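You operate a simulated robot arm through the tools that you are given. There is no shell and no other tool. Be economical: measure what you need, move in short steps, check, and stop when the job is done.

You are at the controls of a simulated robot arm. One attempt, no reset.

## Task
Jog the head until the read-out shows 400 mm.
Fine: start the drive, free the brake, hands clear of the head, then jog; brake on and drive stopped after.

The check looks at the end state, three seconds after you hand in, the way a careful person would. Anything else that was tipped, shoved, dropped, spilled or broken makes it a failure.

## Robot
A 7-joint arm with a two-finger parallel gripper, fixed in place. Base frame: the origin is at the foot of the arm, x ahead of it, y to its left, z up. Units: m, rad, N and s.
With the tool pointing down near the work surface it reaches from about 0.34 to 0.74 m from the base axis. Its first joint turns from -2.007 to 2.007 rad. Payload 3.91 kg.
Tool frame: the origin (TCP) lies between the finger pads and is the grasp point; the fingertips stand 0.03 m ahead of it; z points along the fingers, y is the line along which they close. The gripper opens to 0.11 m. The fingers are 0.02 m wide and 0.01 m thick; the gripper's body (0.048 by 0.112 m) begins 0.055 m behind the TCP.
Orientation is that of the tool frame in the base frame, as a unit quaternion [x, y, z, w]. With the fingers straight down and closing along the base's y, the tool's x points along the base's -x, its y along +y and its z along -z.

## Interface
- The arm moves only by the tool apply_moves. Its argument "targets" is a list of rows, each a list of 7 numbers: the closure, from 0 (fully open) to 1 (shut), then the shift along the tool's x, y, z in cm, then the turn, a rotation vector about the tool's x, y, z in rad. In form: [[gripper, dx, dy, dz, rx, ry, rz], ...]. A call has 1 to 8 rows; each row shifts and turns the commanded pose from where the row before left it, along the tool's axes as they then stand. Each row takes 0.2 s and may step no farther than 0.05 m and 0.15 rad from the row before; otherwise, or with a gripper value out of range, the whole call is refused. Where a pose cannot be reached the arm comes as near as it can. A force on the tool above 90 N (or 10 N above the force at the start of the call, whichever is more), or a blocked arm, ends the call early, and 0.2 s more pass. The fingers move at their own pace (about 0.108 m/s each) and stop on an object; they squeeze with about 37 N. The grip force told is the motor's: it shows also when the fingers shut on nothing. Time passes only in rows, and 0.2 s behind the last, so rows that do not move let the fingers close. It gives the time, the measured TCP pose, the force on the tool (base axes), the opening and the grip force at its end, in the units of the frame above (readings bear some noise), with the torque about the TCP (base axes, N m) and any sound that the robot's microphone picked up, and new pictures: "views" is both (left out), scene, wrist or none.
- Cameras (640 x 400 px; columns grow to the right, rows downward): "scene" is fixed at [0.0494, 0.6501, 1.6284]; the picture's right is [-0.39, -0.92, 0.00], its down [-0.74, 0.31, -0.60] and it looks along [0.55, -0.24, -0.80] (base axes); focal length 307 px, centre (320, 200). "wrist" rides on the gripper at [0.072, 0.017, -0.103] in the tool frame; the picture's right is [-0.23, 0.97, 0.00], its down [-0.76, -0.18, -0.62] and it looks along [-0.61, -0.14, 0.78] (tool axes); focal length 222 px, centre (320, 200). There is no depth. A picture from a camera that has moved, and an enlarged one, comes with that camera's place and axes in the base frame and with its lens.
- raise_lower(by): slides the trunk up (or, below 0, down) by that many m; the arm rides with it, the base frame stays. It gives what a move gives, with no picture.
- close_up(camera, box): a new picture of the part [left, top, right, bottom] of that camera's present view, enlarged. It takes no simulated time.
- finish_job(): hands the job in; it is judged then, once.

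Work in short steps. Places have to be worked out from the pictures, the camera data and where the tool is seen: move nearer, look again, correct. Check each grasp and each placing, and mend what went wrong. You have 120 turns and 200 pictures in all, those below and enlarged ones among them. Open the gripper and draw the arm clear of the work before you hand the job in, unless the task says otherwise; then end with one line.

The tools are called after "Request:" by a JSON object that holds its "method" and its "body". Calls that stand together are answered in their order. apply_moves: Moves the arm, as the interface text tells. Its arguments: {"type":"object","properties":{"targets":{"type":"array","items":{"type":"array","items":{"type":"number"}}},"views":{"type":"string","enum":["both","scene","wrist","none"]}},"required":["targets"]} The other tools are called the same way: raise_lower (by) slides the trunk up or down; close_up (camera, box) takes an enlarged picture of a part of a camera's view; finish_job () hands the job in.

At the start:

```text
time_s: 0.0
tcp_pos: [0.2725, 0.3251, 1.2515]
tcp_rot: [-0.001, 1.0, 0.001, 0.0]
force: [0.4, 0.0, 1.1]
torque: [0.01, -0.02, 0.0]
gripper_width: 0.1101
grip_force: 0.0
trunk travel left (down, up): [-0.825, 0.165]
```

scene: 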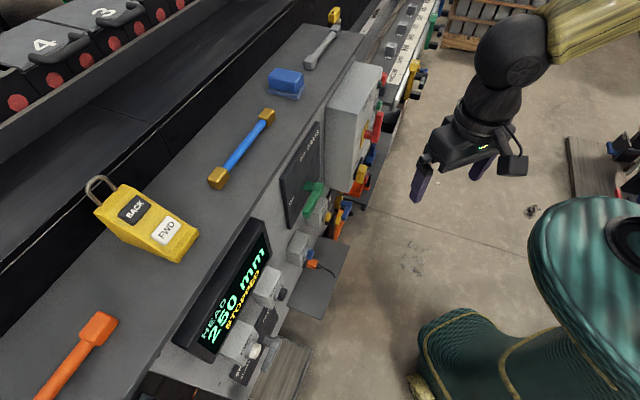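
wrist: 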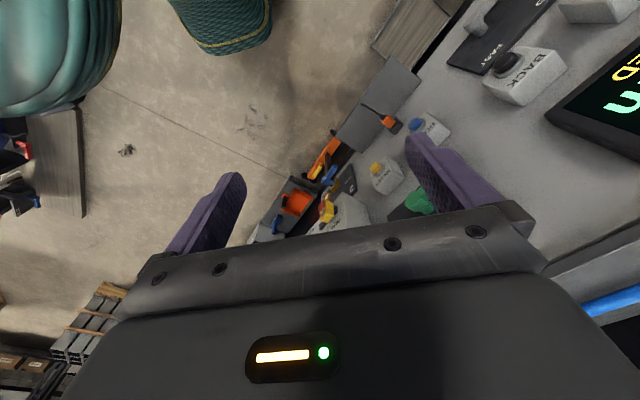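

The read-out shows HEAD 250 mm, STOPPED. I'll look closely at the panel before moving.

Request:
{"method": "close_up", "body": {"camera": "scene", "box": [170, 200, 370, 400]}}

Request:
{"method": "close_up", "body": {"camera": "scene", "box": [270, 60, 430, 220]}}

Request:
{"method": "close_up", "body": {"camera": "wrist", "box": [240, 0, 640, 250]}}

Request:
{"method": "close_up", "body": {"camera": "scene", "box": [60, 150, 260, 290]}}

```text
2.00 times, centred on (270, 300) of scene
camera zoom: at [0.0494, 0.6501, 1.6284], right [-0.39, -0.92, 0.0], down [-0.74, 0.31, -0.6], along [0.55, -0.24, -0.8], focal length 615 px, centre (420, 0)
```

zoom: 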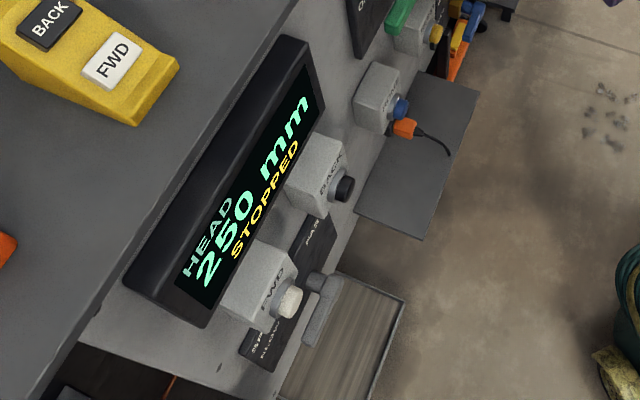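

```text
2.50 times, centred on (350, 140) of scene
camera zoom: at [0.0494, 0.6501, 1.6284], right [-0.39, -0.92, 0.0], down [-0.74, 0.31, -0.6], along [0.55, -0.24, -0.8], focal length 768 px, centre (245, 350)
```

zoom: 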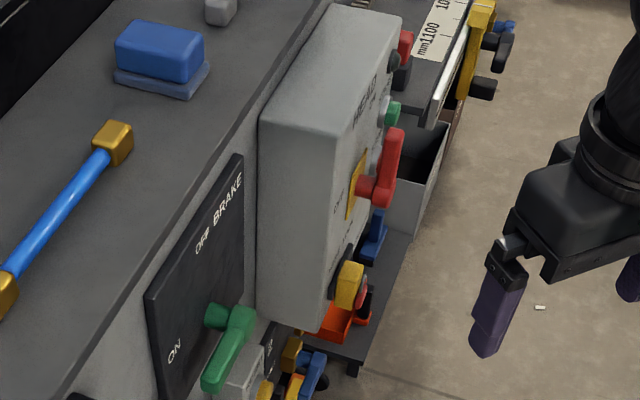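

```text
1.60 times, centred on (440, 125) of wrist
camera zoom: at [0.1992, 0.3418, 1.354], right [0.23, 0.97, 0.0], down [0.76, -0.18, 0.62], along [0.61, -0.14, -0.78], focal length 355 px, centre (128, 320)
```

zoom: 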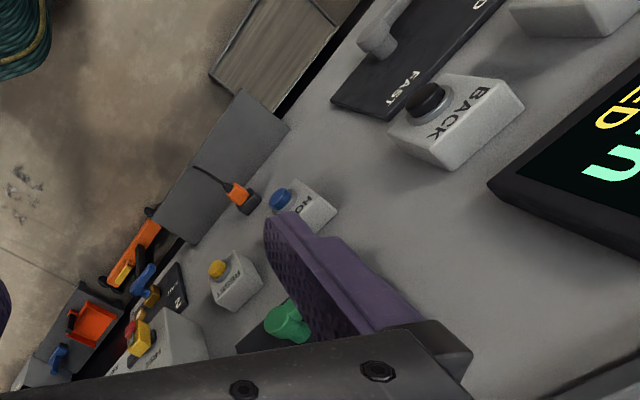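

```text
2.86 times, centred on (160, 220) of scene
camera zoom: at [0.0494, 0.6501, 1.6284], right [-0.39, -0.92, 0.0], down [-0.74, 0.31, -0.6], along [0.55, -0.24, -0.8], focal length 878 px, centre (777, 143)
```

zoom: 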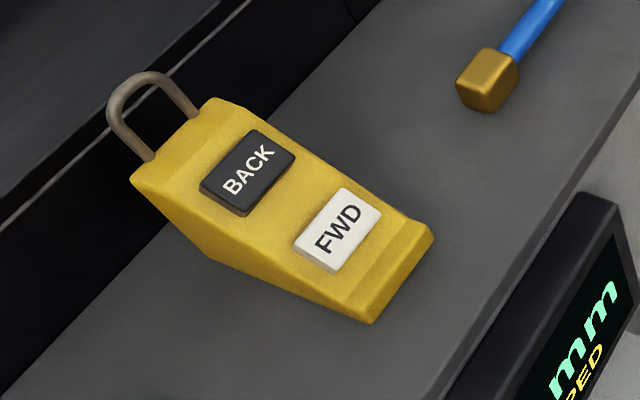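

The panel is a vertical face running diagonally, with its normal to the robot about (-0.69,-0.72). BACK button triangulates to about (0.32, 0.63, 0.92). I yaw the hand to face it and look.

Request:
{"method": "apply_moves", "body": {"targets": [[0, 0, 0, 0, 0, 0, -0.15], [0, 0, 0, 0, 0, 0, -0.15], [0, 0, 0, 0, 0, 0, -0.15], [0, 0, 0, 0, 0, 0, -0.15], [0, 0, 0, 0, 0, 0, -0.15], [1, 0, 0, 0, 0, -0.15, 0], [1, 0, 0, 0, 0, -0.15, 0]], "views": "both"}}

```text
time_s: 1.6
tcp_pos: [0.2713, 0.3245, 1.2517]
tcp_rot: [-0.362, 0.92, 0.055, 0.14]
force: [0.4, -0.6, 1.1]
torque: [0.0, 0.03, 0.0]
gripper_width: 0.0
grip_force: 17.2
trunk travel left (down, up): [-0.825, 0.165]
camera wrist: at [0.1871, 0.2688, 1.3281], right [-0.51, 0.86, 0.07], down [0.52, 0.24, 0.82], along [0.69, 0.45, -0.57], focal length 222 px, centre (320, 200)
```

scene: 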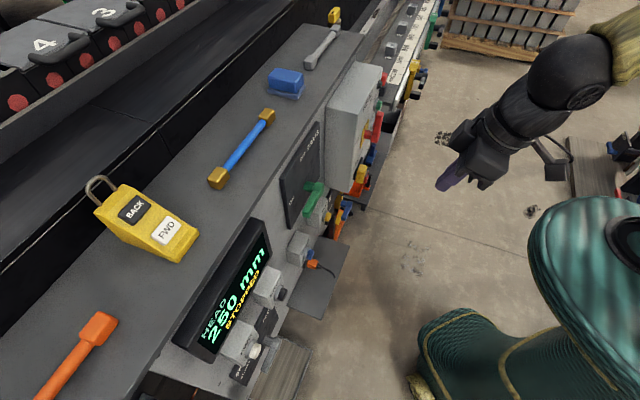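
wrist: 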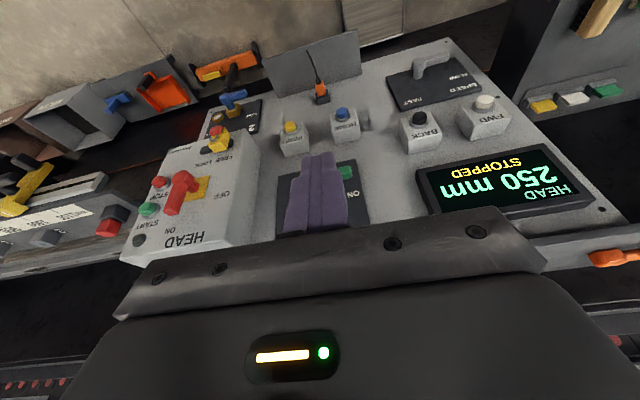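

Good view of the panel, upside-down. Enlarging its parts.

Request:
{"method": "close_up", "body": {"camera": "wrist", "box": [110, 80, 290, 260]}}

Request:
{"method": "close_up", "body": {"camera": "wrist", "box": [260, 40, 400, 230]}}

Request:
{"method": "close_up", "body": {"camera": "wrist", "box": [380, 30, 620, 230]}}

```text
2.22 times, centred on (200, 170) of wrist
camera zoom: at [0.1871, 0.2688, 1.3281], right [-0.51, 0.86, 0.07], down [0.52, 0.24, 0.82], along [0.69, 0.45, -0.57], focal length 494 px, centre (587, 267)
```

zoom: 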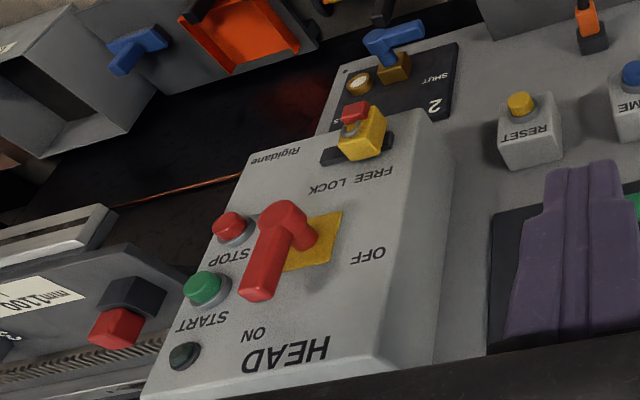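

```text
2.11 times, centred on (330, 135) of wrist
camera zoom: at [0.1871, 0.2688, 1.3281], right [-0.51, 0.86, 0.07], down [0.52, 0.24, 0.82], along [0.69, 0.45, -0.57], focal length 468 px, centre (299, 337)
```

zoom: 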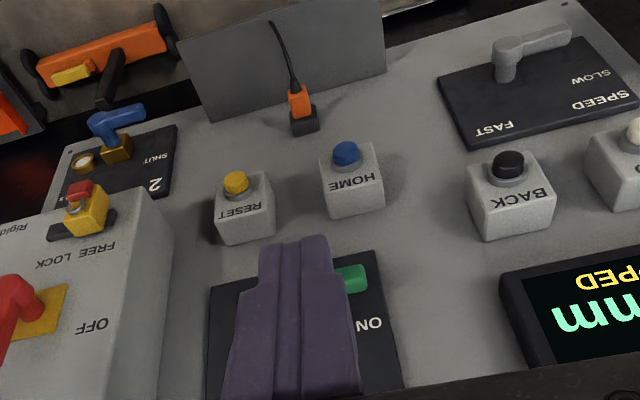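

```text
2.00 times, centred on (500, 130) of wrist
camera zoom: at [0.1871, 0.2688, 1.3281], right [-0.51, 0.86, 0.07], down [0.52, 0.24, 0.82], along [0.69, 0.45, -0.57], focal length 444 px, centre (-40, 340)
```

zoom: 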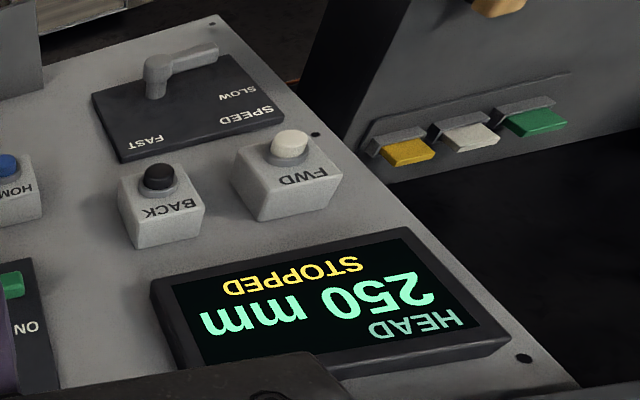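

Controls identified: HEAD box (ON/OFF handle, START/STOP, LOCK/FREE slide), BRAKE lever, SPEED lever, jog BACK/FWD. I lower the trunk, then go over toward the HEAD box for a straighter view.

Request:
{"method": "raise_lower", "body": {"by": -0.15}}

Request:
{"method": "apply_moves", "body": {"targets": [[1, 0, -4.5, 0, 0, -0.15, 0], [1, 0, -4.5, 0, 0, -0.15, 0], [1, 0, -4.5, 0, 0, 0, 0], [1, 0, -4.5, 0, 0, 0, 0], [1, 0, -4.5, 0, 0, 0, 0]], "views": "both"}}

```text
time_s: 3.4
tcp_pos: [0.2717, 0.3246, 1.1009]
tcp_rot: [-0.362, 0.92, 0.055, 0.139]
force: [0.8, 0.5, 0.6]
torque: [-0.01, -0.01, 0.0]
gripper_width: 0.0
grip_force: 36.7
trunk travel left (down, up): [-0.675, 0.315]
```

```text
time_s: 4.5
tcp_pos: [0.4256, 0.1618, 1.1016]
tcp_rot: [-0.35, 0.889, 0.108, 0.275]
force: [0.6, 0.3, -0.4]
torque: [-0.01, 0.03, -0.04]
gripper_width: 0.0
grip_force: 37.1
trunk travel left (down, up): [-0.675, 0.315]
camera wrist: at [0.327, 0.0932, 1.1449], right [-0.53, 0.84, 0.13], down [0.32, 0.06, 0.94], along [0.79, 0.54, -0.3], focal length 222 px, centre (320, 200)
```

scene: 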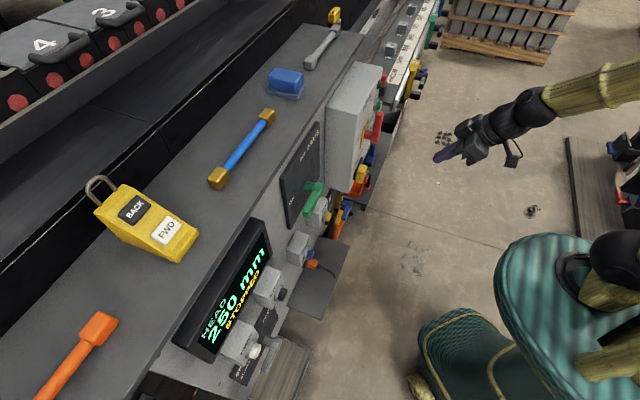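
wrist: 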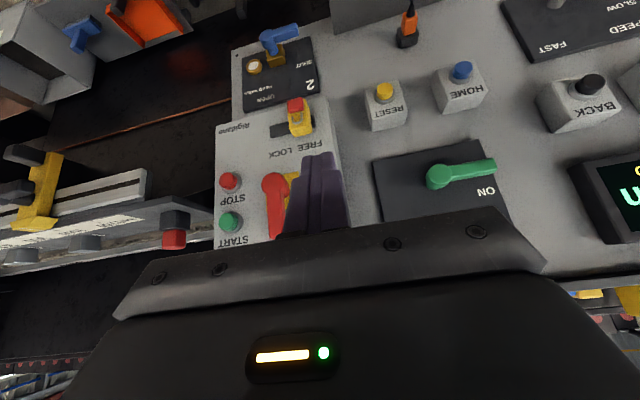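

Request:
{"method": "close_up", "body": {"camera": "wrist", "box": [200, 20, 360, 250]}}

Request:
{"method": "close_up", "body": {"camera": "wrist", "box": [360, 0, 640, 240]}}

Request:
{"method": "close_up", "body": {"camera": "scene", "box": [300, 60, 420, 210]}}

```text
1.74 times, centred on (280, 135) of wrist
camera zoom: at [0.327, 0.0932, 1.1449], right [-0.53, 0.84, 0.13], down [0.32, 0.06, 0.94], along [0.79, 0.54, -0.3], focal length 386 px, centre (390, 313)
```

zoom: 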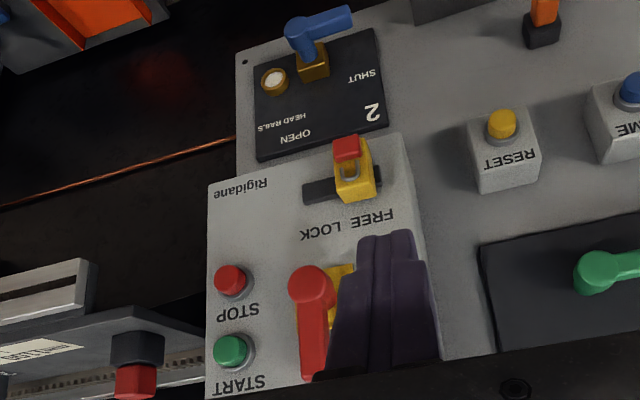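

```text
1.67 times, centred on (500, 120) of wrist
camera zoom: at [0.327, 0.0932, 1.1449], right [-0.53, 0.84, 0.13], down [0.32, 0.06, 0.94], along [0.79, 0.54, -0.3], focal length 370 px, centre (20, 333)
```

zoom: 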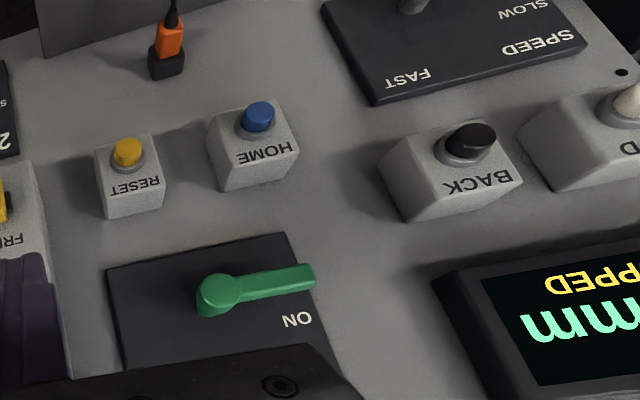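

```text
2.67 times, centred on (360, 135) of scene
camera zoom: at [0.0494, 0.6501, 1.6284], right [-0.39, -0.92, 0.0], down [-0.74, 0.31, -0.6], along [0.55, -0.24, -0.8], focal length 820 px, centre (213, 373)
```

zoom: 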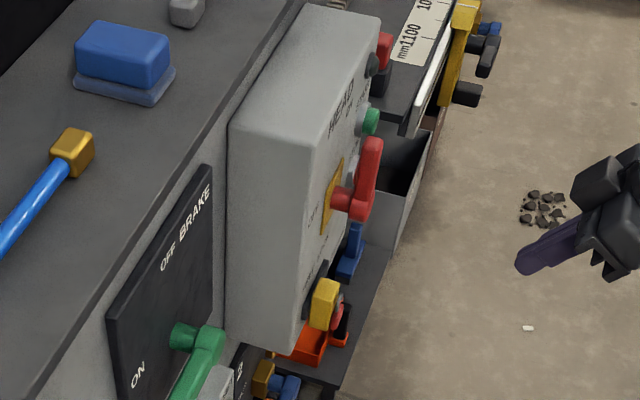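

Readings: isolator handle at ON, slide at FREE, brake lever at ON, speed lever at SLOW. START triangulates to (0.712, 0.167, 1.046). I pitch the closed fingers up and slide sideways to line up with START, still well away.

Request:
{"method": "apply_moves", "body": {"targets": [[1, 0, 0, 0, 0, -0.15, 0], [1, 0, 0, 0, 0, -0.15, 0], [1, 0, 0, 0, 0, -0.15, 0], [1, -0.6, -4.8, 0, 0, 0, 0], [1, -0.6, -4.8, 0, 0, 0, 0], [1, -0.6, -4.8, 0, 0, 0, 0], [1, -0.6, -4.8, 0, 0, 0, 0]], "views": "both"}}

```text
time_s: 6.2
tcp_pos: [0.5824, 0.029, 1.1318]
tcp_rot: [-0.317, 0.805, 0.184, 0.466]
force: [-0.3, -0.1, 0.5]
torque: [0.0, 0.01, 0.02]
gripper_width: 0.0
grip_force: 36.7
out of reach, approached as far as the arm can: row 3
trunk travel left (down, up): [-0.675, 0.315]
camera wrist: at [0.4783, -0.0441, 1.1197], right [-0.58, 0.79, 0.2], down [0.0, -0.24, 0.97], along [0.81, 0.56, 0.14], focal length 222 px, centre (320, 200)
```

scene: 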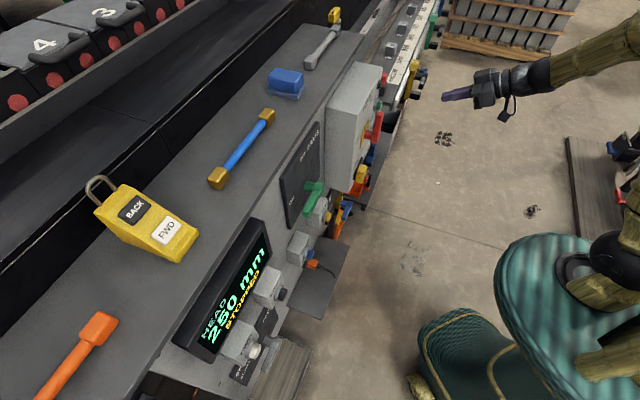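
wrist: 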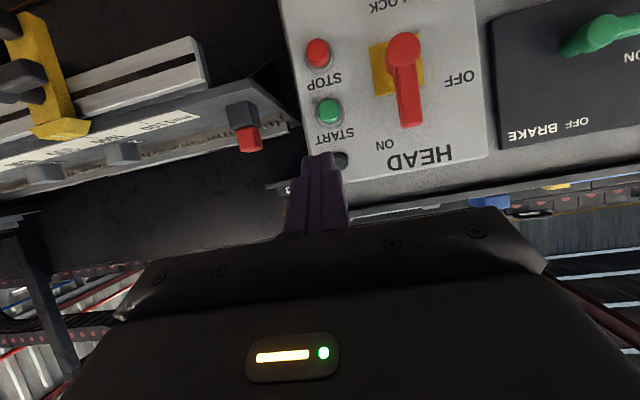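

View confirms START at about (0.712,0.164,1.048). Approach to about 5 cm in front of it.

Request:
{"method": "apply_moves", "body": {"targets": [[1, 0.18, 0.28, 4.4, 0, 0, 0], [1, 0.18, 0.28, 4.4, 0, 0, 0], [1, 0.18, 0.28, 4.4, 0, 0, 0]], "views": "both"}}

```text
time_s: 7.0
tcp_pos: [0.6602, 0.1139, 1.0596]
tcp_rot: [-0.317, 0.805, 0.184, 0.466]
force: [-0.1, -0.7, -0.1]
torque: [0.01, 0.01, 0.0]
gripper_width: 0.0002
grip_force: 37.3
trunk travel left (down, up): [-0.675, 0.315]
camera wrist: at [0.5574, 0.0402, 1.0483], right [-0.58, 0.79, 0.2], down [0.0, -0.24, 0.97], along [0.81, 0.56, 0.14], focal length 222 px, centre (320, 200)
```

scene: 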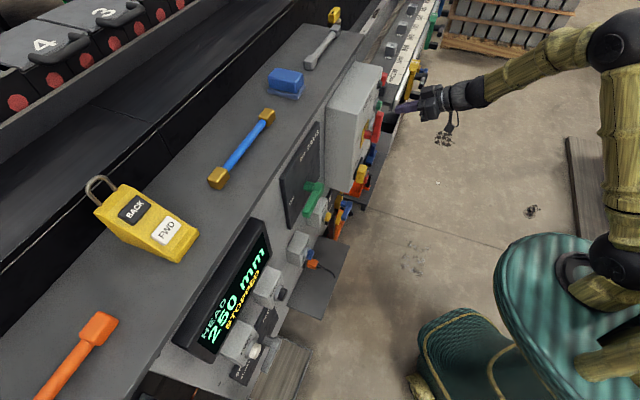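
wrist: 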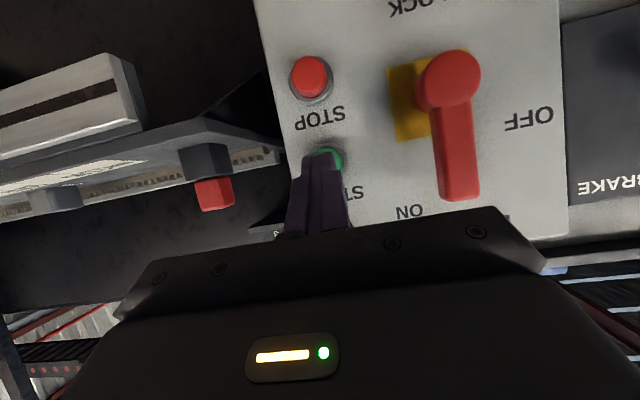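

Fingertip is lined up with START. I push forward horizontally in 1 cm steps.

Request:
{"method": "apply_moves", "body": {"targets": [[1, -0.5, 0.03, 0.87, 0, 0, 0], [1, -0.5, 0.03, 0.87, 0, 0, 0], [1, -0.5, 0.03, 0.87, 0, 0, 0], [1, -0.5, 0.03, 0.87, 0, 0, 0]], "views": "both"}}

```text
time_s: 8.0
tcp_pos: [0.6869, 0.1401, 1.0605]
tcp_rot: [-0.317, 0.806, 0.183, 0.465]
force: [0.2, 0.2, -0.4]
torque: [0.01, 0.0, 0.01]
gripper_width: 0.0
grip_force: 36.8
trunk travel left (down, up): [-0.675, 0.315]
camera wrist: at [0.583, 0.0674, 1.0484], right [-0.58, 0.79, 0.2], down [0.0, -0.24, 0.97], along [0.81, 0.56, 0.14], focal length 222 px, centre (320, 200)
```

scene: 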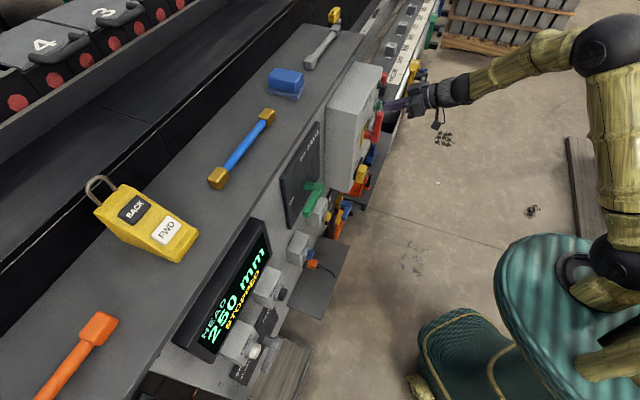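
wrist: 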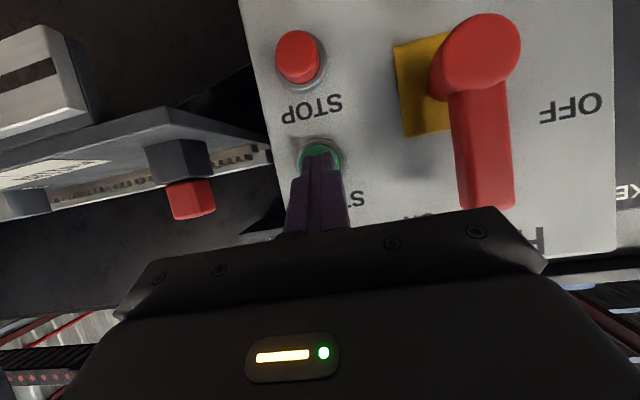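

Not in contact yet; continuing in smaller steps.

Request:
{"method": "apply_moves", "body": {"targets": [[1, -0.25, 0.02, 0.43, 0, 0, 0], [1, -0.25, 0.02, 0.43, 0, 0, 0], [1, -0.25, 0.02, 0.43, 0, 0, 0]], "views": "both"}}

```text
time_s: 8.8
tcp_pos: [0.6955, 0.1483, 1.0606]
tcp_rot: [-0.316, 0.806, 0.182, 0.466]
force: [-13.8, -11.2, 1.7]
torque: [0.04, 0.2, 0.04]
gripper_width: 0.0
grip_force: 36.7
trunk travel left (down, up): [-0.675, 0.315]
heard: click
camera wrist: at [0.5911, 0.0753, 1.0491], right [-0.58, 0.79, 0.2], down [0.0, -0.24, 0.97], along [0.82, 0.56, 0.14], focal length 222 px, centre (320, 200)
```

scene: 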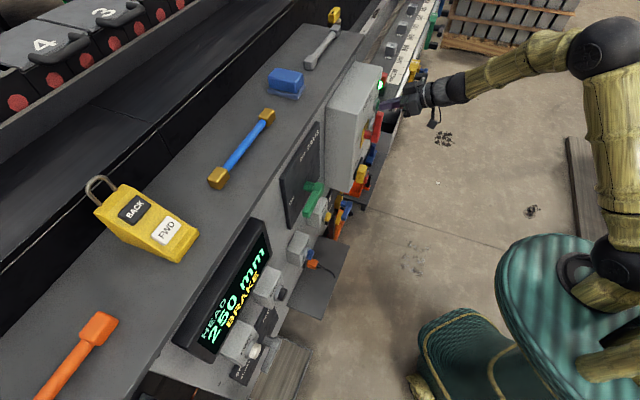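
wrist: 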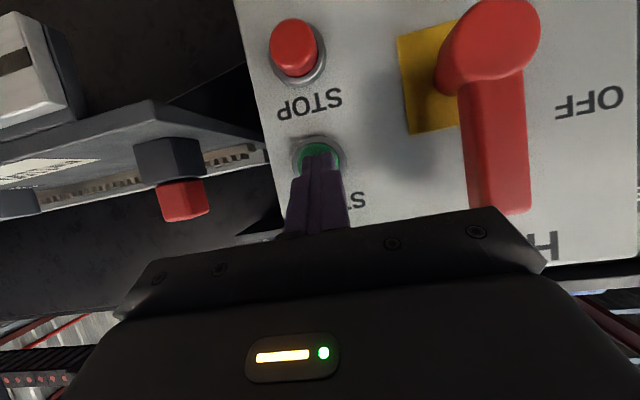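

Drive is started (green lamp, read-out says BRAKE). Now I retreat and move left toward the brake lever (hub ≈ (0.505,0.457,1.023), tip ≈ (0.44,0.508,1.03)).

Request:
{"method": "apply_moves", "body": {"targets": [[1, 1.49, 0, -2.6, 0, 0, 0], [1, 1.49, 0, -2.6, 0, 0, 0], [1, 1.49, 0, -2.6, 0, 0, 0], [1, 1.49, 0, -2.6, 0, 0, 0], [1, 0, 4.7, 0, 0, 0, 0], [1, 0, 4.7, 0, 0, 0, 0], [1, 0, 4.7, 0, 0, 0, 0], [1, 0, 4.7, 0, 0, 0, 0]], "views": "none"}}

Request:
{"method": "apply_moves", "body": {"targets": [[1, 0, 4.7, 0, 0, 0, 0], [1, 0, 4.7, 0, 0, 0, 0], [1, 0, 4.7, 0, 0, 0, 0], [1, 0, 4.7, 0, 0, 0, 0], [1, 0, 2.4, 0, 0, 0, 0]], "views": "both"}}

```text
time_s: 10.6
tcp_pos: [0.4792, 0.2087, 1.0603]
tcp_rot: [-0.317, 0.805, 0.183, 0.466]
force: [0.0, 0.8, -0.2]
torque: [-0.01, 0.03, 0.02]
gripper_width: 0.0001
grip_force: 37.2
trunk travel left (down, up): [-0.675, 0.315]
```

```text
time_s: 11.8
tcp_pos: [0.3347, 0.3639, 1.0588]
tcp_rot: [-0.317, 0.806, 0.183, 0.466]
force: [-1.4, 0.3, 0.1]
torque: [-0.07, -0.09, -0.2]
gripper_width: 0.0001
grip_force: 37.2
out of reach, approached as far as the arm can: row 5
trunk travel left (down, up): [-0.675, 0.315]
camera wrist: at [0.2318, 0.2895, 1.0469], right [-0.58, 0.79, 0.2], down [0.0, -0.24, 0.97], along [0.81, 0.56, 0.14], focal length 222 px, centre (320, 200)
```

scene: 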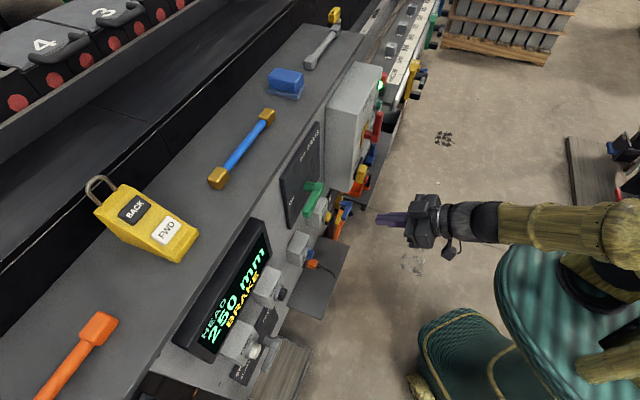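
wrist: 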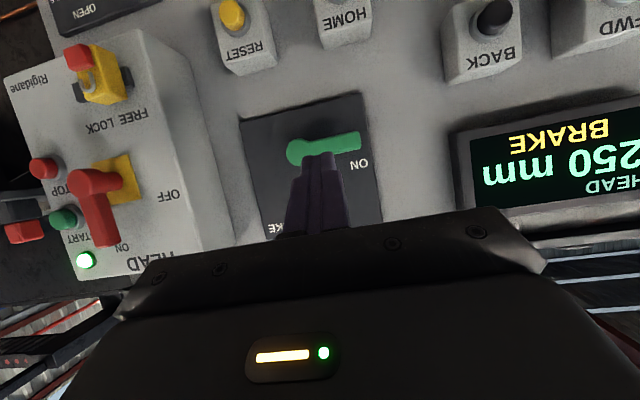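

Lever confirmed at hub (0.503,0.458,1.02), pointing left to ON; OFF is straight up. I place the tip below the lever, in front.

Request:
{"method": "apply_moves", "body": {"targets": [[1, 0.26, 0.32, 3.1, 0, 0, 0], [1, 0.26, 0.32, 3.1, 0, 0, 0], [1, 0.26, 0.32, 3.1, 0, 0, 0]], "views": "wrist"}}

```text
time_s: 12.6
tcp_pos: [0.3893, 0.4235, 1.006]
tcp_rot: [-0.316, 0.806, 0.183, 0.466]
force: [0.3, -0.4, -0.9]
torque: [0.02, 0.0, 0.0]
gripper_width: 0.0
grip_force: 36.8
trunk travel left (down, up): [-0.675, 0.315]
camera wrist: at [0.286, 0.35, 0.9935], right [-0.58, 0.79, 0.2], down [0.0, -0.24, 0.97], along [0.81, 0.56, 0.14], focal length 222 px, centre (320, 200)
```

wrist: 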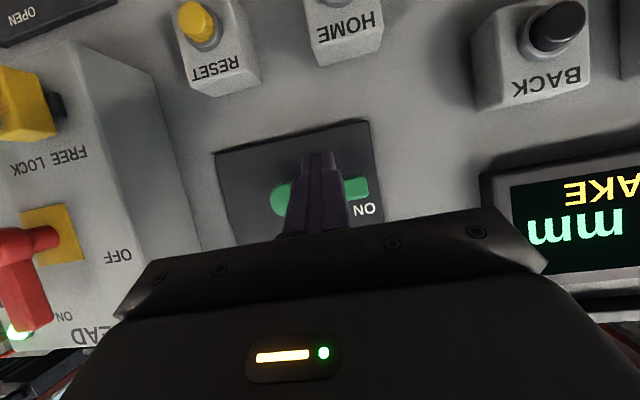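

Fingertip is below the lever. Advance 8.7 cm horizontally under it.

Request:
{"method": "apply_moves", "body": {"targets": [[1, -1.44, 0.18, 2.51, 0, 0, 0], [1, -1.44, 0.18, 2.51, 0, 0, 0], [1, -1.44, 0.18, 2.51, 0, 0, 0]], "views": "both"}}

```text
time_s: 13.3
tcp_pos: [0.4461, 0.4854, 1.0073]
tcp_rot: [-0.318, 0.806, 0.183, 0.465]
force: [-4.6, -2.2, -3.2]
torque: [-0.03, 0.04, 0.03]
gripper_width: 0.0001
grip_force: 37.3
trunk travel left (down, up): [-0.675, 0.315]
camera wrist: at [0.3444, 0.4119, 0.9956], right [-0.58, 0.79, 0.2], down [0.0, -0.24, 0.97], along [0.81, 0.56, 0.13], focal length 222 px, centre (320, 200)
```

scene: 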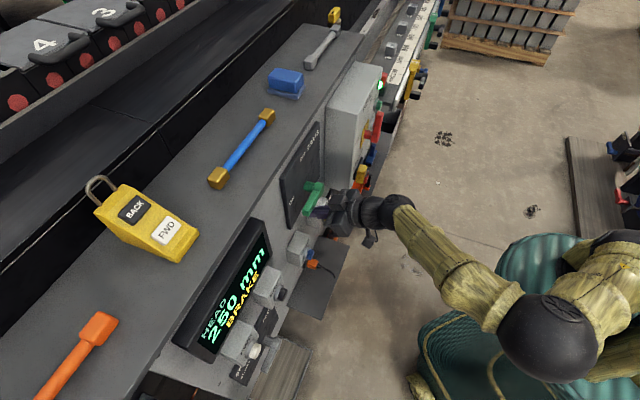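
wrist: 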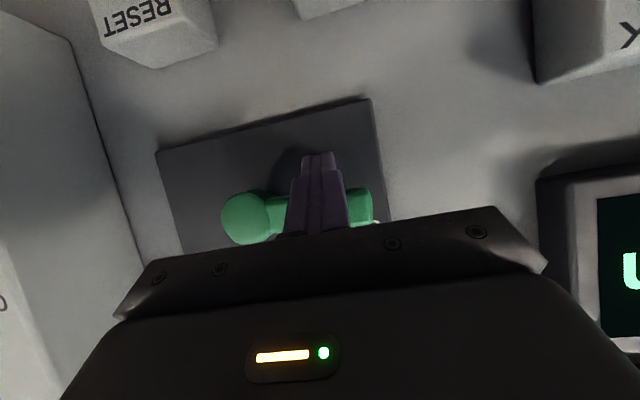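

Light contact under the lever. I push it upward along its arc, first half.

Request:
{"method": "apply_moves", "body": {"targets": [[1, -1.65, 0.2, -0.95, 0, 0, 0], [1, -1.56, 0, -0.9, 0, 0, 0], [1, -1.56, -0.3, -0.9, 0, 0, 0], [1, -1.39, -0.9, -0.8, 0, 0, 0]], "views": "both"}}

```text
time_s: 14.3
tcp_pos: [0.4557, 0.4768, 1.0775]
tcp_rot: [-0.317, 0.806, 0.183, 0.466]
force: [0.1, 0.3, 0.1]
torque: [0.01, -0.03, -0.02]
gripper_width: 0.0001
grip_force: 37.4
trunk travel left (down, up): [-0.675, 0.315]
camera wrist: at [0.3529, 0.4034, 1.0657], right [-0.58, 0.79, 0.2], down [0.0, -0.24, 0.97], along [0.81, 0.56, 0.14], focal length 222 px, centre (320, 200)
```

scene: 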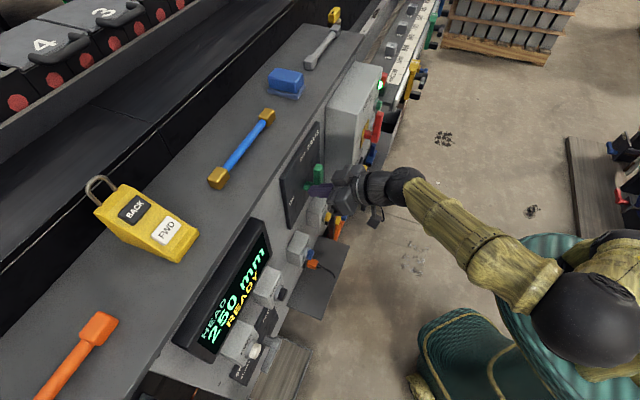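
wrist: 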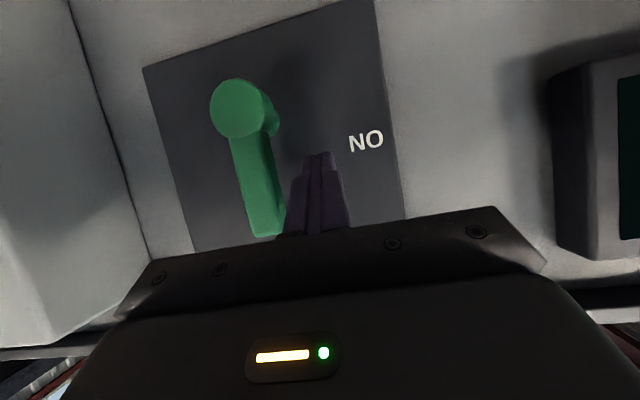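

The read-out says READY: brake is off with the lever vertical. I retreat and move over toward FWD (≈(0.226,0.72,0.915)).

Request:
{"method": "apply_moves", "body": {"targets": [[1, 1.66, 0, -2.89, 0, 0, 0], [1, 1.66, 0, -2.89, 0, 0, 0], [1, 1.66, 0, -2.89, 0, 0, 0], [1, 1.7, 4.1, 0.56, 0, 0, 0], [1, 1.7, 4.1, 0.56, 0, 0, 0], [1, 1.7, 4.1, 0.56, 0, 0, 0], [1, 1.7, 4.1, 0.56, 0, 0, 0]], "views": "both"}}

```text
time_s: 15.9
tcp_pos: [0.3545, 0.5205, 1.0171]
tcp_rot: [-0.296, 0.812, 0.187, 0.467]
force: [0.3, 0.7, -0.8]
torque: [-0.04, -0.01, 0.0]
gripper_width: 0.0001
grip_force: 36.8
out of reach, approached as far as the arm can: row 5, 6, 7
trunk travel left (down, up): [-0.675, 0.315]
camera wrist: at [0.2491, 0.4511, 1.0056], right [-0.55, 0.81, 0.22], down [0.01, -0.26, 0.97], along [0.84, 0.53, 0.14], focal length 222 px, centre (320, 200)
```

scene: 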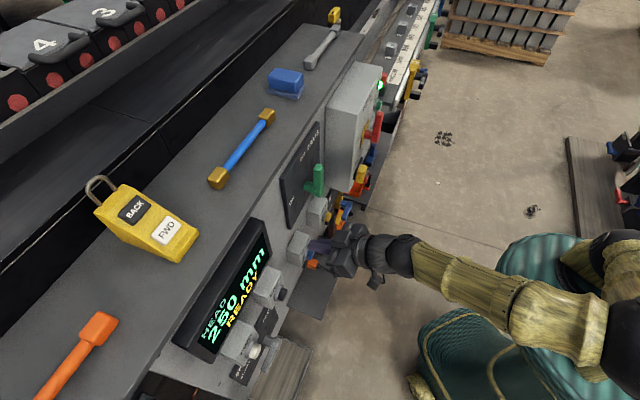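
wrist: 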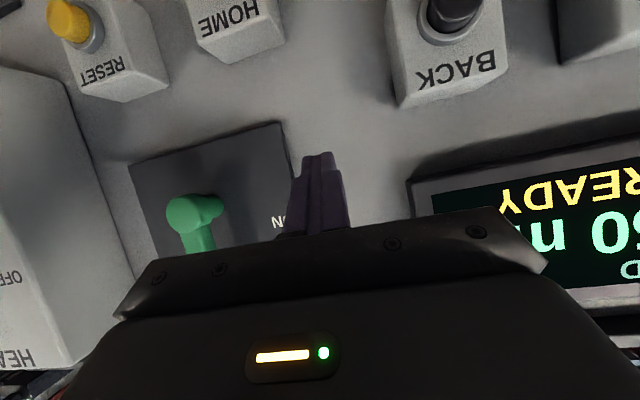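

The arm is limited at this wrist yaw; I turn the hand further left (yaw +0.3) in place so it faces more radially.

Request:
{"method": "apply_moves", "body": {"targets": [[1, 0, 0, 0, -0.13, 0, -0.0746], [1, 0, 0, 0, -0.13, 0, -0.0746], [1, 0, 0, 0, 0, 0, 0]], "views": "wrist"}}

```text
time_s: 16.8
tcp_pos: [0.3385, 0.5288, 1.0078]
tcp_rot: [-0.435, 0.749, 0.251, 0.433]
force: [1.2, 0.1, -0.5]
torque: [-0.02, -0.02, 0.03]
gripper_width: 0.0002
grip_force: 37.2
trunk travel left (down, up): [-0.675, 0.315]
camera wrist: at [0.2606, 0.4283, 0.9956], right [-0.79, 0.58, 0.2], down [0.07, -0.23, 0.97], along [0.61, 0.78, 0.14], focal length 222 px, centre (320, 200)
```

wrist: 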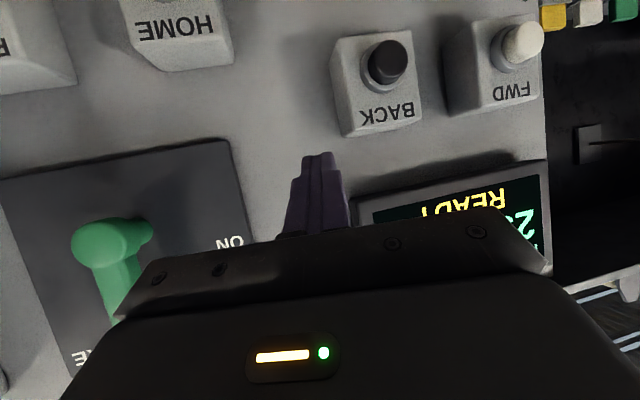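

Now FWD is well visible at ≈(0.229,0.712,0.923). Retreat slightly, lower, and slide left to it.

Request:
{"method": "apply_moves", "body": {"targets": [[1, 1.0, 0, -1.73, 0, 0, 0], [1, 1.0, 0, -1.73, 0, 0, 0], [1, 2.95, 0, 1.7, 0, 0, 0], [1, 2.95, 0, 1.7, 0, 0, 0], [1, -0.4, 4.1, 0.69, 0, 0, 0], [1, -0.4, 4.1, 0.69, 0, 0, 0], [1, -0.4, 4.1, 0.69, 0, 0, 0]], "views": "both"}}

```text
time_s: 18.6
tcp_pos: [0.3007, 0.5723, 0.9504]
tcp_rot: [-0.418, 0.762, 0.233, 0.436]
force: [0.1, 0.2, -0.1]
torque: [0.04, -0.02, 0.03]
gripper_width: 0.0
grip_force: 36.9
out of reach, approached as far as the arm can: row 6, 7
trunk travel left (down, up): [-0.675, 0.315]
stopped in row 7: the arm was blocked; the commanded pose is now the measured one
camera wrist: at [0.2189, 0.4748, 0.9396], right [-0.76, 0.63, 0.19], down [0.06, -0.22, 0.97], along [0.65, 0.75, 0.12], focal length 222 px, centre (320, 200)
```

scene: 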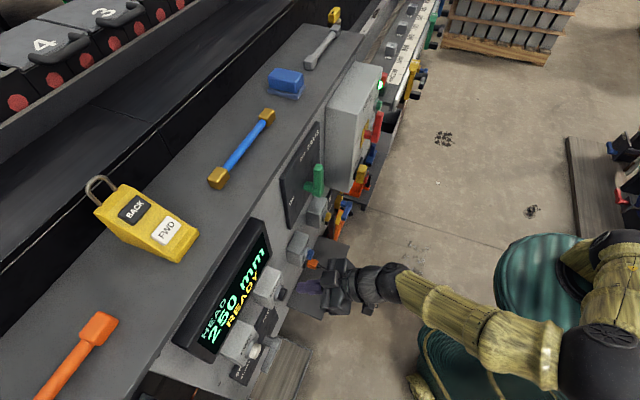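
wrist: 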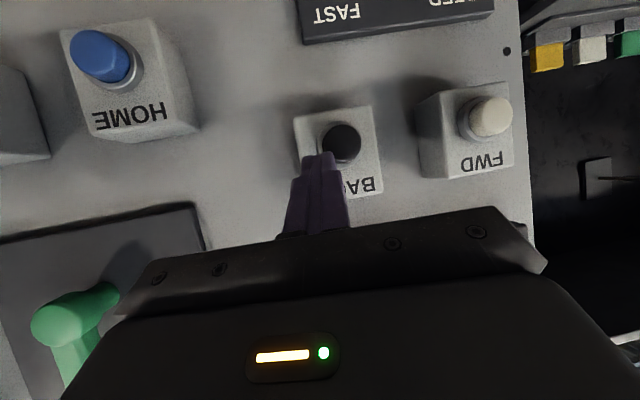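

The arm was blocked in this folded posture. I back off and tilt the fingers more downward (pitch ~0.7), which puts the wrist in easier reach.

Request:
{"method": "apply_moves", "body": {"targets": [[1, 1.5, 0, -2.6, 0, 0, 0], [1, 0, 0, 0, 0, 0.15, 0], [1, 0, 0, 0, 0, 0.15, 0], [1, 0, 0, 0, 0, 0.1, 0], [1, 0, 4, 0, 0, 0, 0], [1, 0, 4, 0, 0, 0, 0]], "views": "both"}}

```text
time_s: 19.9
tcp_pos: [0.2145, 0.5871, 0.9494]
tcp_rot: [-0.457, 0.832, 0.146, 0.277]
force: [-0.4, -0.5, 0.2]
torque: [-0.02, -0.01, -0.03]
gripper_width: 0.0001
grip_force: 37.8
trunk travel left (down, up): [-0.675, 0.315]
camera wrist: at [0.1353, 0.4961, 0.9897], right [-0.72, 0.68, 0.13], down [0.27, 0.11, 0.96], along [0.64, 0.72, -0.27], focal length 222 px, centre (320, 200)
```

scene: 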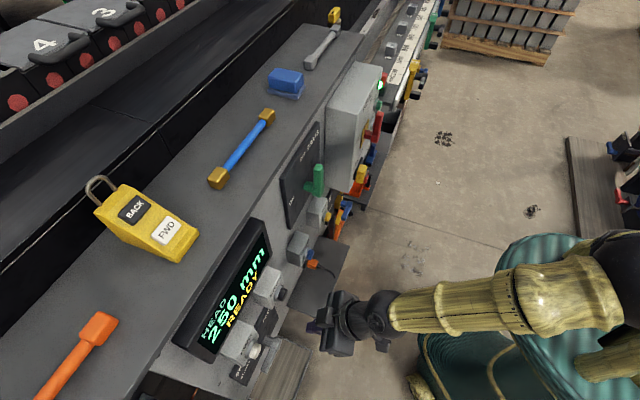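
wrist: 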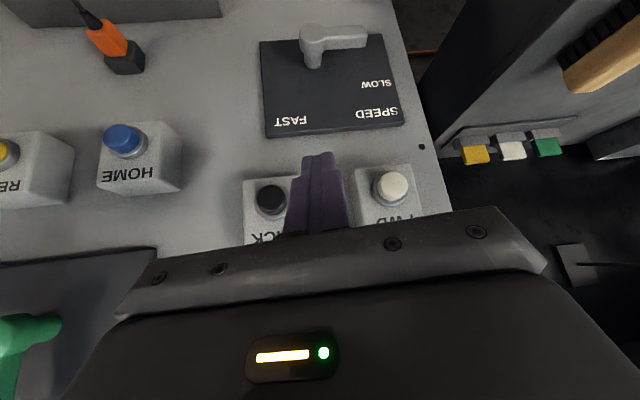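

Reachable now, and the SPEED lever clearly points at SLOW. I move to 5 cm in front of FWD.

Request:
{"method": "apply_moves", "body": {"targets": [[1, -1.89, 3.27, 1.4, 0, 0, 0], [1, -1.89, 3.27, 1.4, 0, 0, 0]], "views": "both"}}

```text
time_s: 20.6
tcp_pos: [0.186, 0.6655, 0.9477]
tcp_rot: [-0.457, 0.833, 0.145, 0.277]
force: [-0.1, 0.5, -1.1]
torque: [-0.02, 0.01, -0.02]
gripper_width: 0.0
grip_force: 37.1
trunk travel left (down, up): [-0.675, 0.315]
camera wrist: at [0.1062, 0.5746, 0.988], right [-0.72, 0.68, 0.12], down [0.27, 0.12, 0.96], along [0.64, 0.72, -0.27], focal length 222 px, centre (320, 200)
```

scene: 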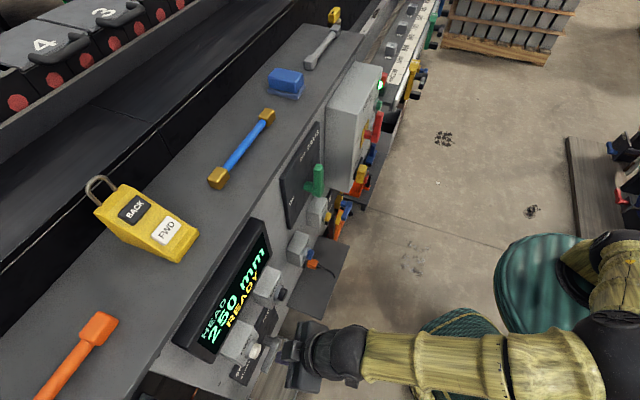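
wrist: 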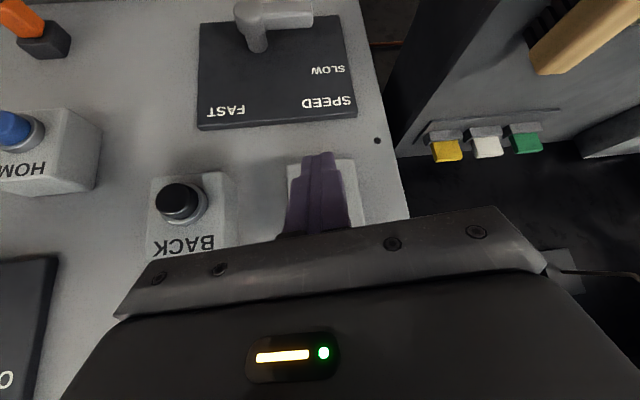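

Aligned. I push forward 4 cm, just short of contact.

Request:
{"method": "apply_moves", "body": {"targets": [[1, -0.79, -0.19, 0.58, 0, 0, 0], [1, -0.79, -0.19, 0.58, 0, 0, 0], [1, -0.79, -0.19, 0.58, 0, 0, 0], [1, -0.79, -0.19, 0.58, 0, 0, 0]], "views": "both"}}

```text
time_s: 21.6
tcp_pos: [0.2126, 0.6933, 0.9493]
tcp_rot: [-0.458, 0.832, 0.146, 0.276]
force: [-0.8, -2.7, 0.7]
torque: [-0.05, 0.02, -0.01]
gripper_width: 0.0002
grip_force: 36.8
trunk travel left (down, up): [-0.675, 0.315]
camera wrist: at [0.134, 0.6015, 0.988], right [-0.72, 0.68, 0.13], down [0.27, 0.11, 0.96], along [0.64, 0.72, -0.27], focal length 222 px, centre (320, 200)
```

scene: 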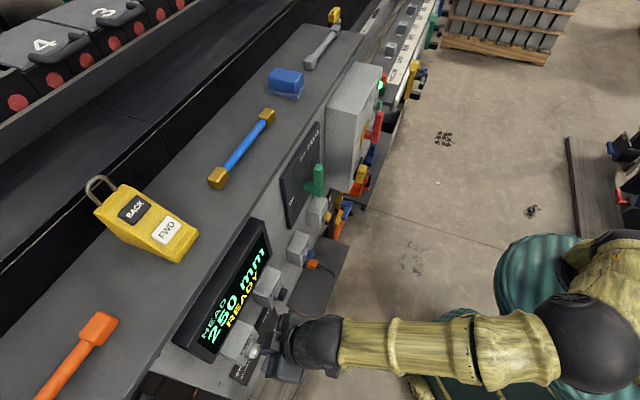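
wrist: 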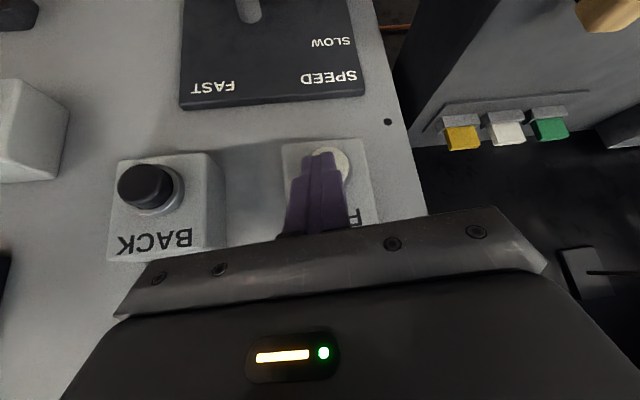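

First contact (about 3 N). Press 4 mm more, and see what the read-out does.

Request:
{"method": "apply_moves", "body": {"targets": [[1, -0.32, 0.1, 0.23, 0, 0, 0]], "views": "scene"}}

```text
time_s: 21.9
tcp_pos: [0.2143, 0.6975, 0.9489]
tcp_rot: [-0.457, 0.833, 0.146, 0.277]
force: [0.3, -5.9, 1.3]
torque: [-0.12, 0.01, -0.12]
gripper_width: 0.0
grip_force: 36.9
trunk travel left (down, up): [-0.675, 0.315]
heard: click
```

scene: 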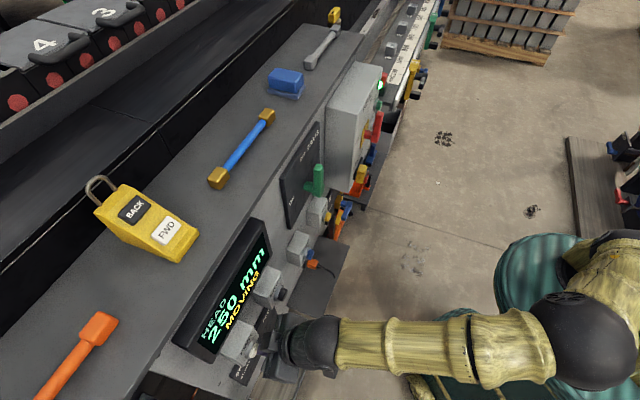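

MOVING. I hold for 0.4 s to gauge the speed.

Request:
{"method": "apply_moves", "body": {"targets": [[1, 0, 0, 0, 0, 0, 0]], "views": "none"}}

Request:
{"method": "close_up", "body": {"camera": "scene", "box": [190, 230, 290, 360]}}

```text
time_s: 22.4
tcp_pos: [0.2142, 0.6979, 0.9473]
tcp_rot: [-0.456, 0.833, 0.145, 0.276]
force: [-1.4, -6.2, -0.5]
torque: [-0.1, -0.01, -0.11]
gripper_width: 0.0002
grip_force: 37.1
trunk travel left (down, up): [-0.675, 0.315]
```

```text
3.08 times, centred on (240, 295) of scene
camera zoom: at [0.0494, 0.6501, 1.6284], right [-0.39, -0.92, 0.0], down [-0.74, 0.31, -0.6], along [0.55, -0.24, -0.8], focal length 946 px, centre (566, -92)
```

zoom: 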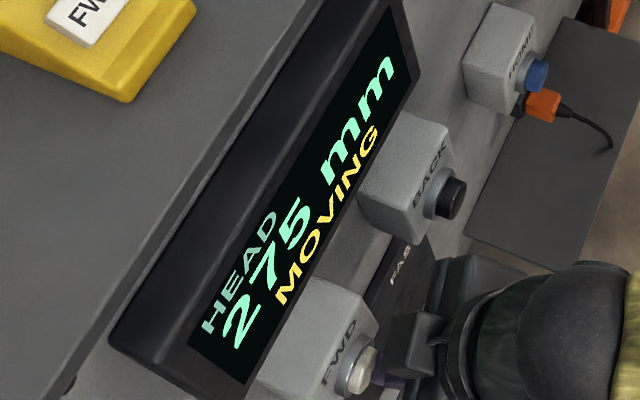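

Moving up at roughly 45 mm/s. Hold for 1 s more and re-read.

Request:
{"method": "apply_moves", "body": {"targets": [[1, 0, 0, 0, 0, 0, 0], [1, 0, 0, 0, 0, 0, 0], [1, 0, 0, 0, 0, 0, 0], [1, 0, 0, 0, 0, 0, 0]], "views": "none"}}

Request:
{"method": "close_up", "body": {"camera": "scene", "box": [190, 230, 290, 360]}}

```text
time_s: 23.4
tcp_pos: [0.2145, 0.6982, 0.949]
tcp_rot: [-0.457, 0.832, 0.146, 0.277]
force: [-0.2, -5.7, -0.9]
torque: [-0.12, 0.04, -0.09]
gripper_width: 0.0
grip_force: 36.5
trunk travel left (down, up): [-0.675, 0.315]
```

```text
3.08 times, centred on (240, 295) of scene
camera zoom: at [0.0494, 0.6501, 1.6284], right [-0.39, -0.92, 0.0], down [-0.74, 0.31, -0.6], along [0.55, -0.24, -0.8], focal length 946 px, centre (566, -92)
```

zoom: 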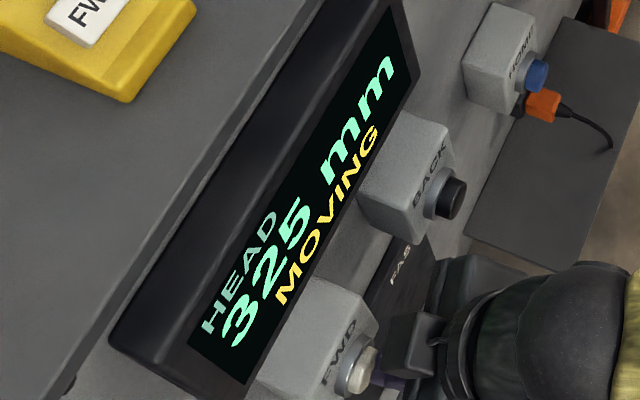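

50 mm/s. I hold 0.4 s more then release (5 mm back-off) to learn the stopping lag.

Request:
{"method": "apply_moves", "body": {"targets": [[1, 0, 0, 0, 0, 0, 0], [1, 0, 0, 0, 0, 0, 0], [1, 0.63, 0.0, -0.47, 0, 0, 0]], "views": "none"}}

Request:
{"method": "close_up", "body": {"camera": "scene", "box": [190, 230, 290, 360]}}

```text
time_s: 24.1
tcp_pos: [0.211, 0.6897, 0.9496]
tcp_rot: [-0.456, 0.833, 0.146, 0.277]
force: [0.0, -0.5, 1.1]
torque: [-0.01, -0.01, 0.01]
gripper_width: 0.0
grip_force: 36.3
trunk travel left (down, up): [-0.675, 0.315]
```

```text
3.08 times, centred on (240, 295) of scene
camera zoom: at [0.0494, 0.6501, 1.6284], right [-0.39, -0.92, 0.0], down [-0.74, 0.31, -0.6], along [0.55, -0.24, -0.8], focal length 946 px, centre (566, -92)
```

zoom: 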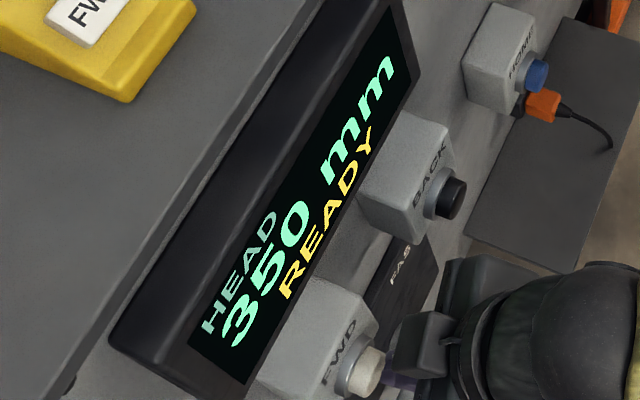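

350 mm, READY after a 2.0 s press (100 mm). I repeat the same press with exactly 1.0 s hold for 50 mm.

Request:
{"method": "apply_moves", "body": {"targets": [[1, -0.31, 0.0, 0.24, 0, 0, 0], [1, -0.32, 0.0, 0.23, 0, 0, 0], [1, 0, 0, 0, 0, 0, 0], [1, 0, 0, 0, 0, 0, 0], [1, 0, 0, 0, 0, 0, 0], [1, 0, 0, 0, 0, 0, 0], [1, 0, 0, 0, 0, 0, 0], [1, 0.63, 0.0, -0.47, 0, 0, 0]], "views": "none"}}

Request:
{"method": "close_up", "body": {"camera": "scene", "box": [190, 230, 290, 360]}}

```text
time_s: 25.9
tcp_pos: [0.2101, 0.6926, 0.9503]
tcp_rot: [-0.457, 0.833, 0.147, 0.276]
force: [-0.4, -0.5, -0.2]
torque: [-0.03, 0.0, -0.02]
gripper_width: 0.0
grip_force: 37.3
trunk travel left (down, up): [-0.675, 0.315]
heard: click
```

```text
3.08 times, centred on (240, 295) of scene
camera zoom: at [0.0494, 0.6501, 1.6284], right [-0.39, -0.92, 0.0], down [-0.74, 0.31, -0.6], along [0.55, -0.24, -0.8], focal length 946 px, centre (566, -92)
```

zoom: 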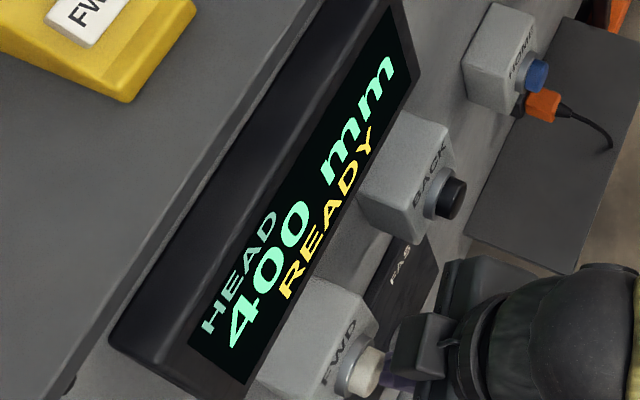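

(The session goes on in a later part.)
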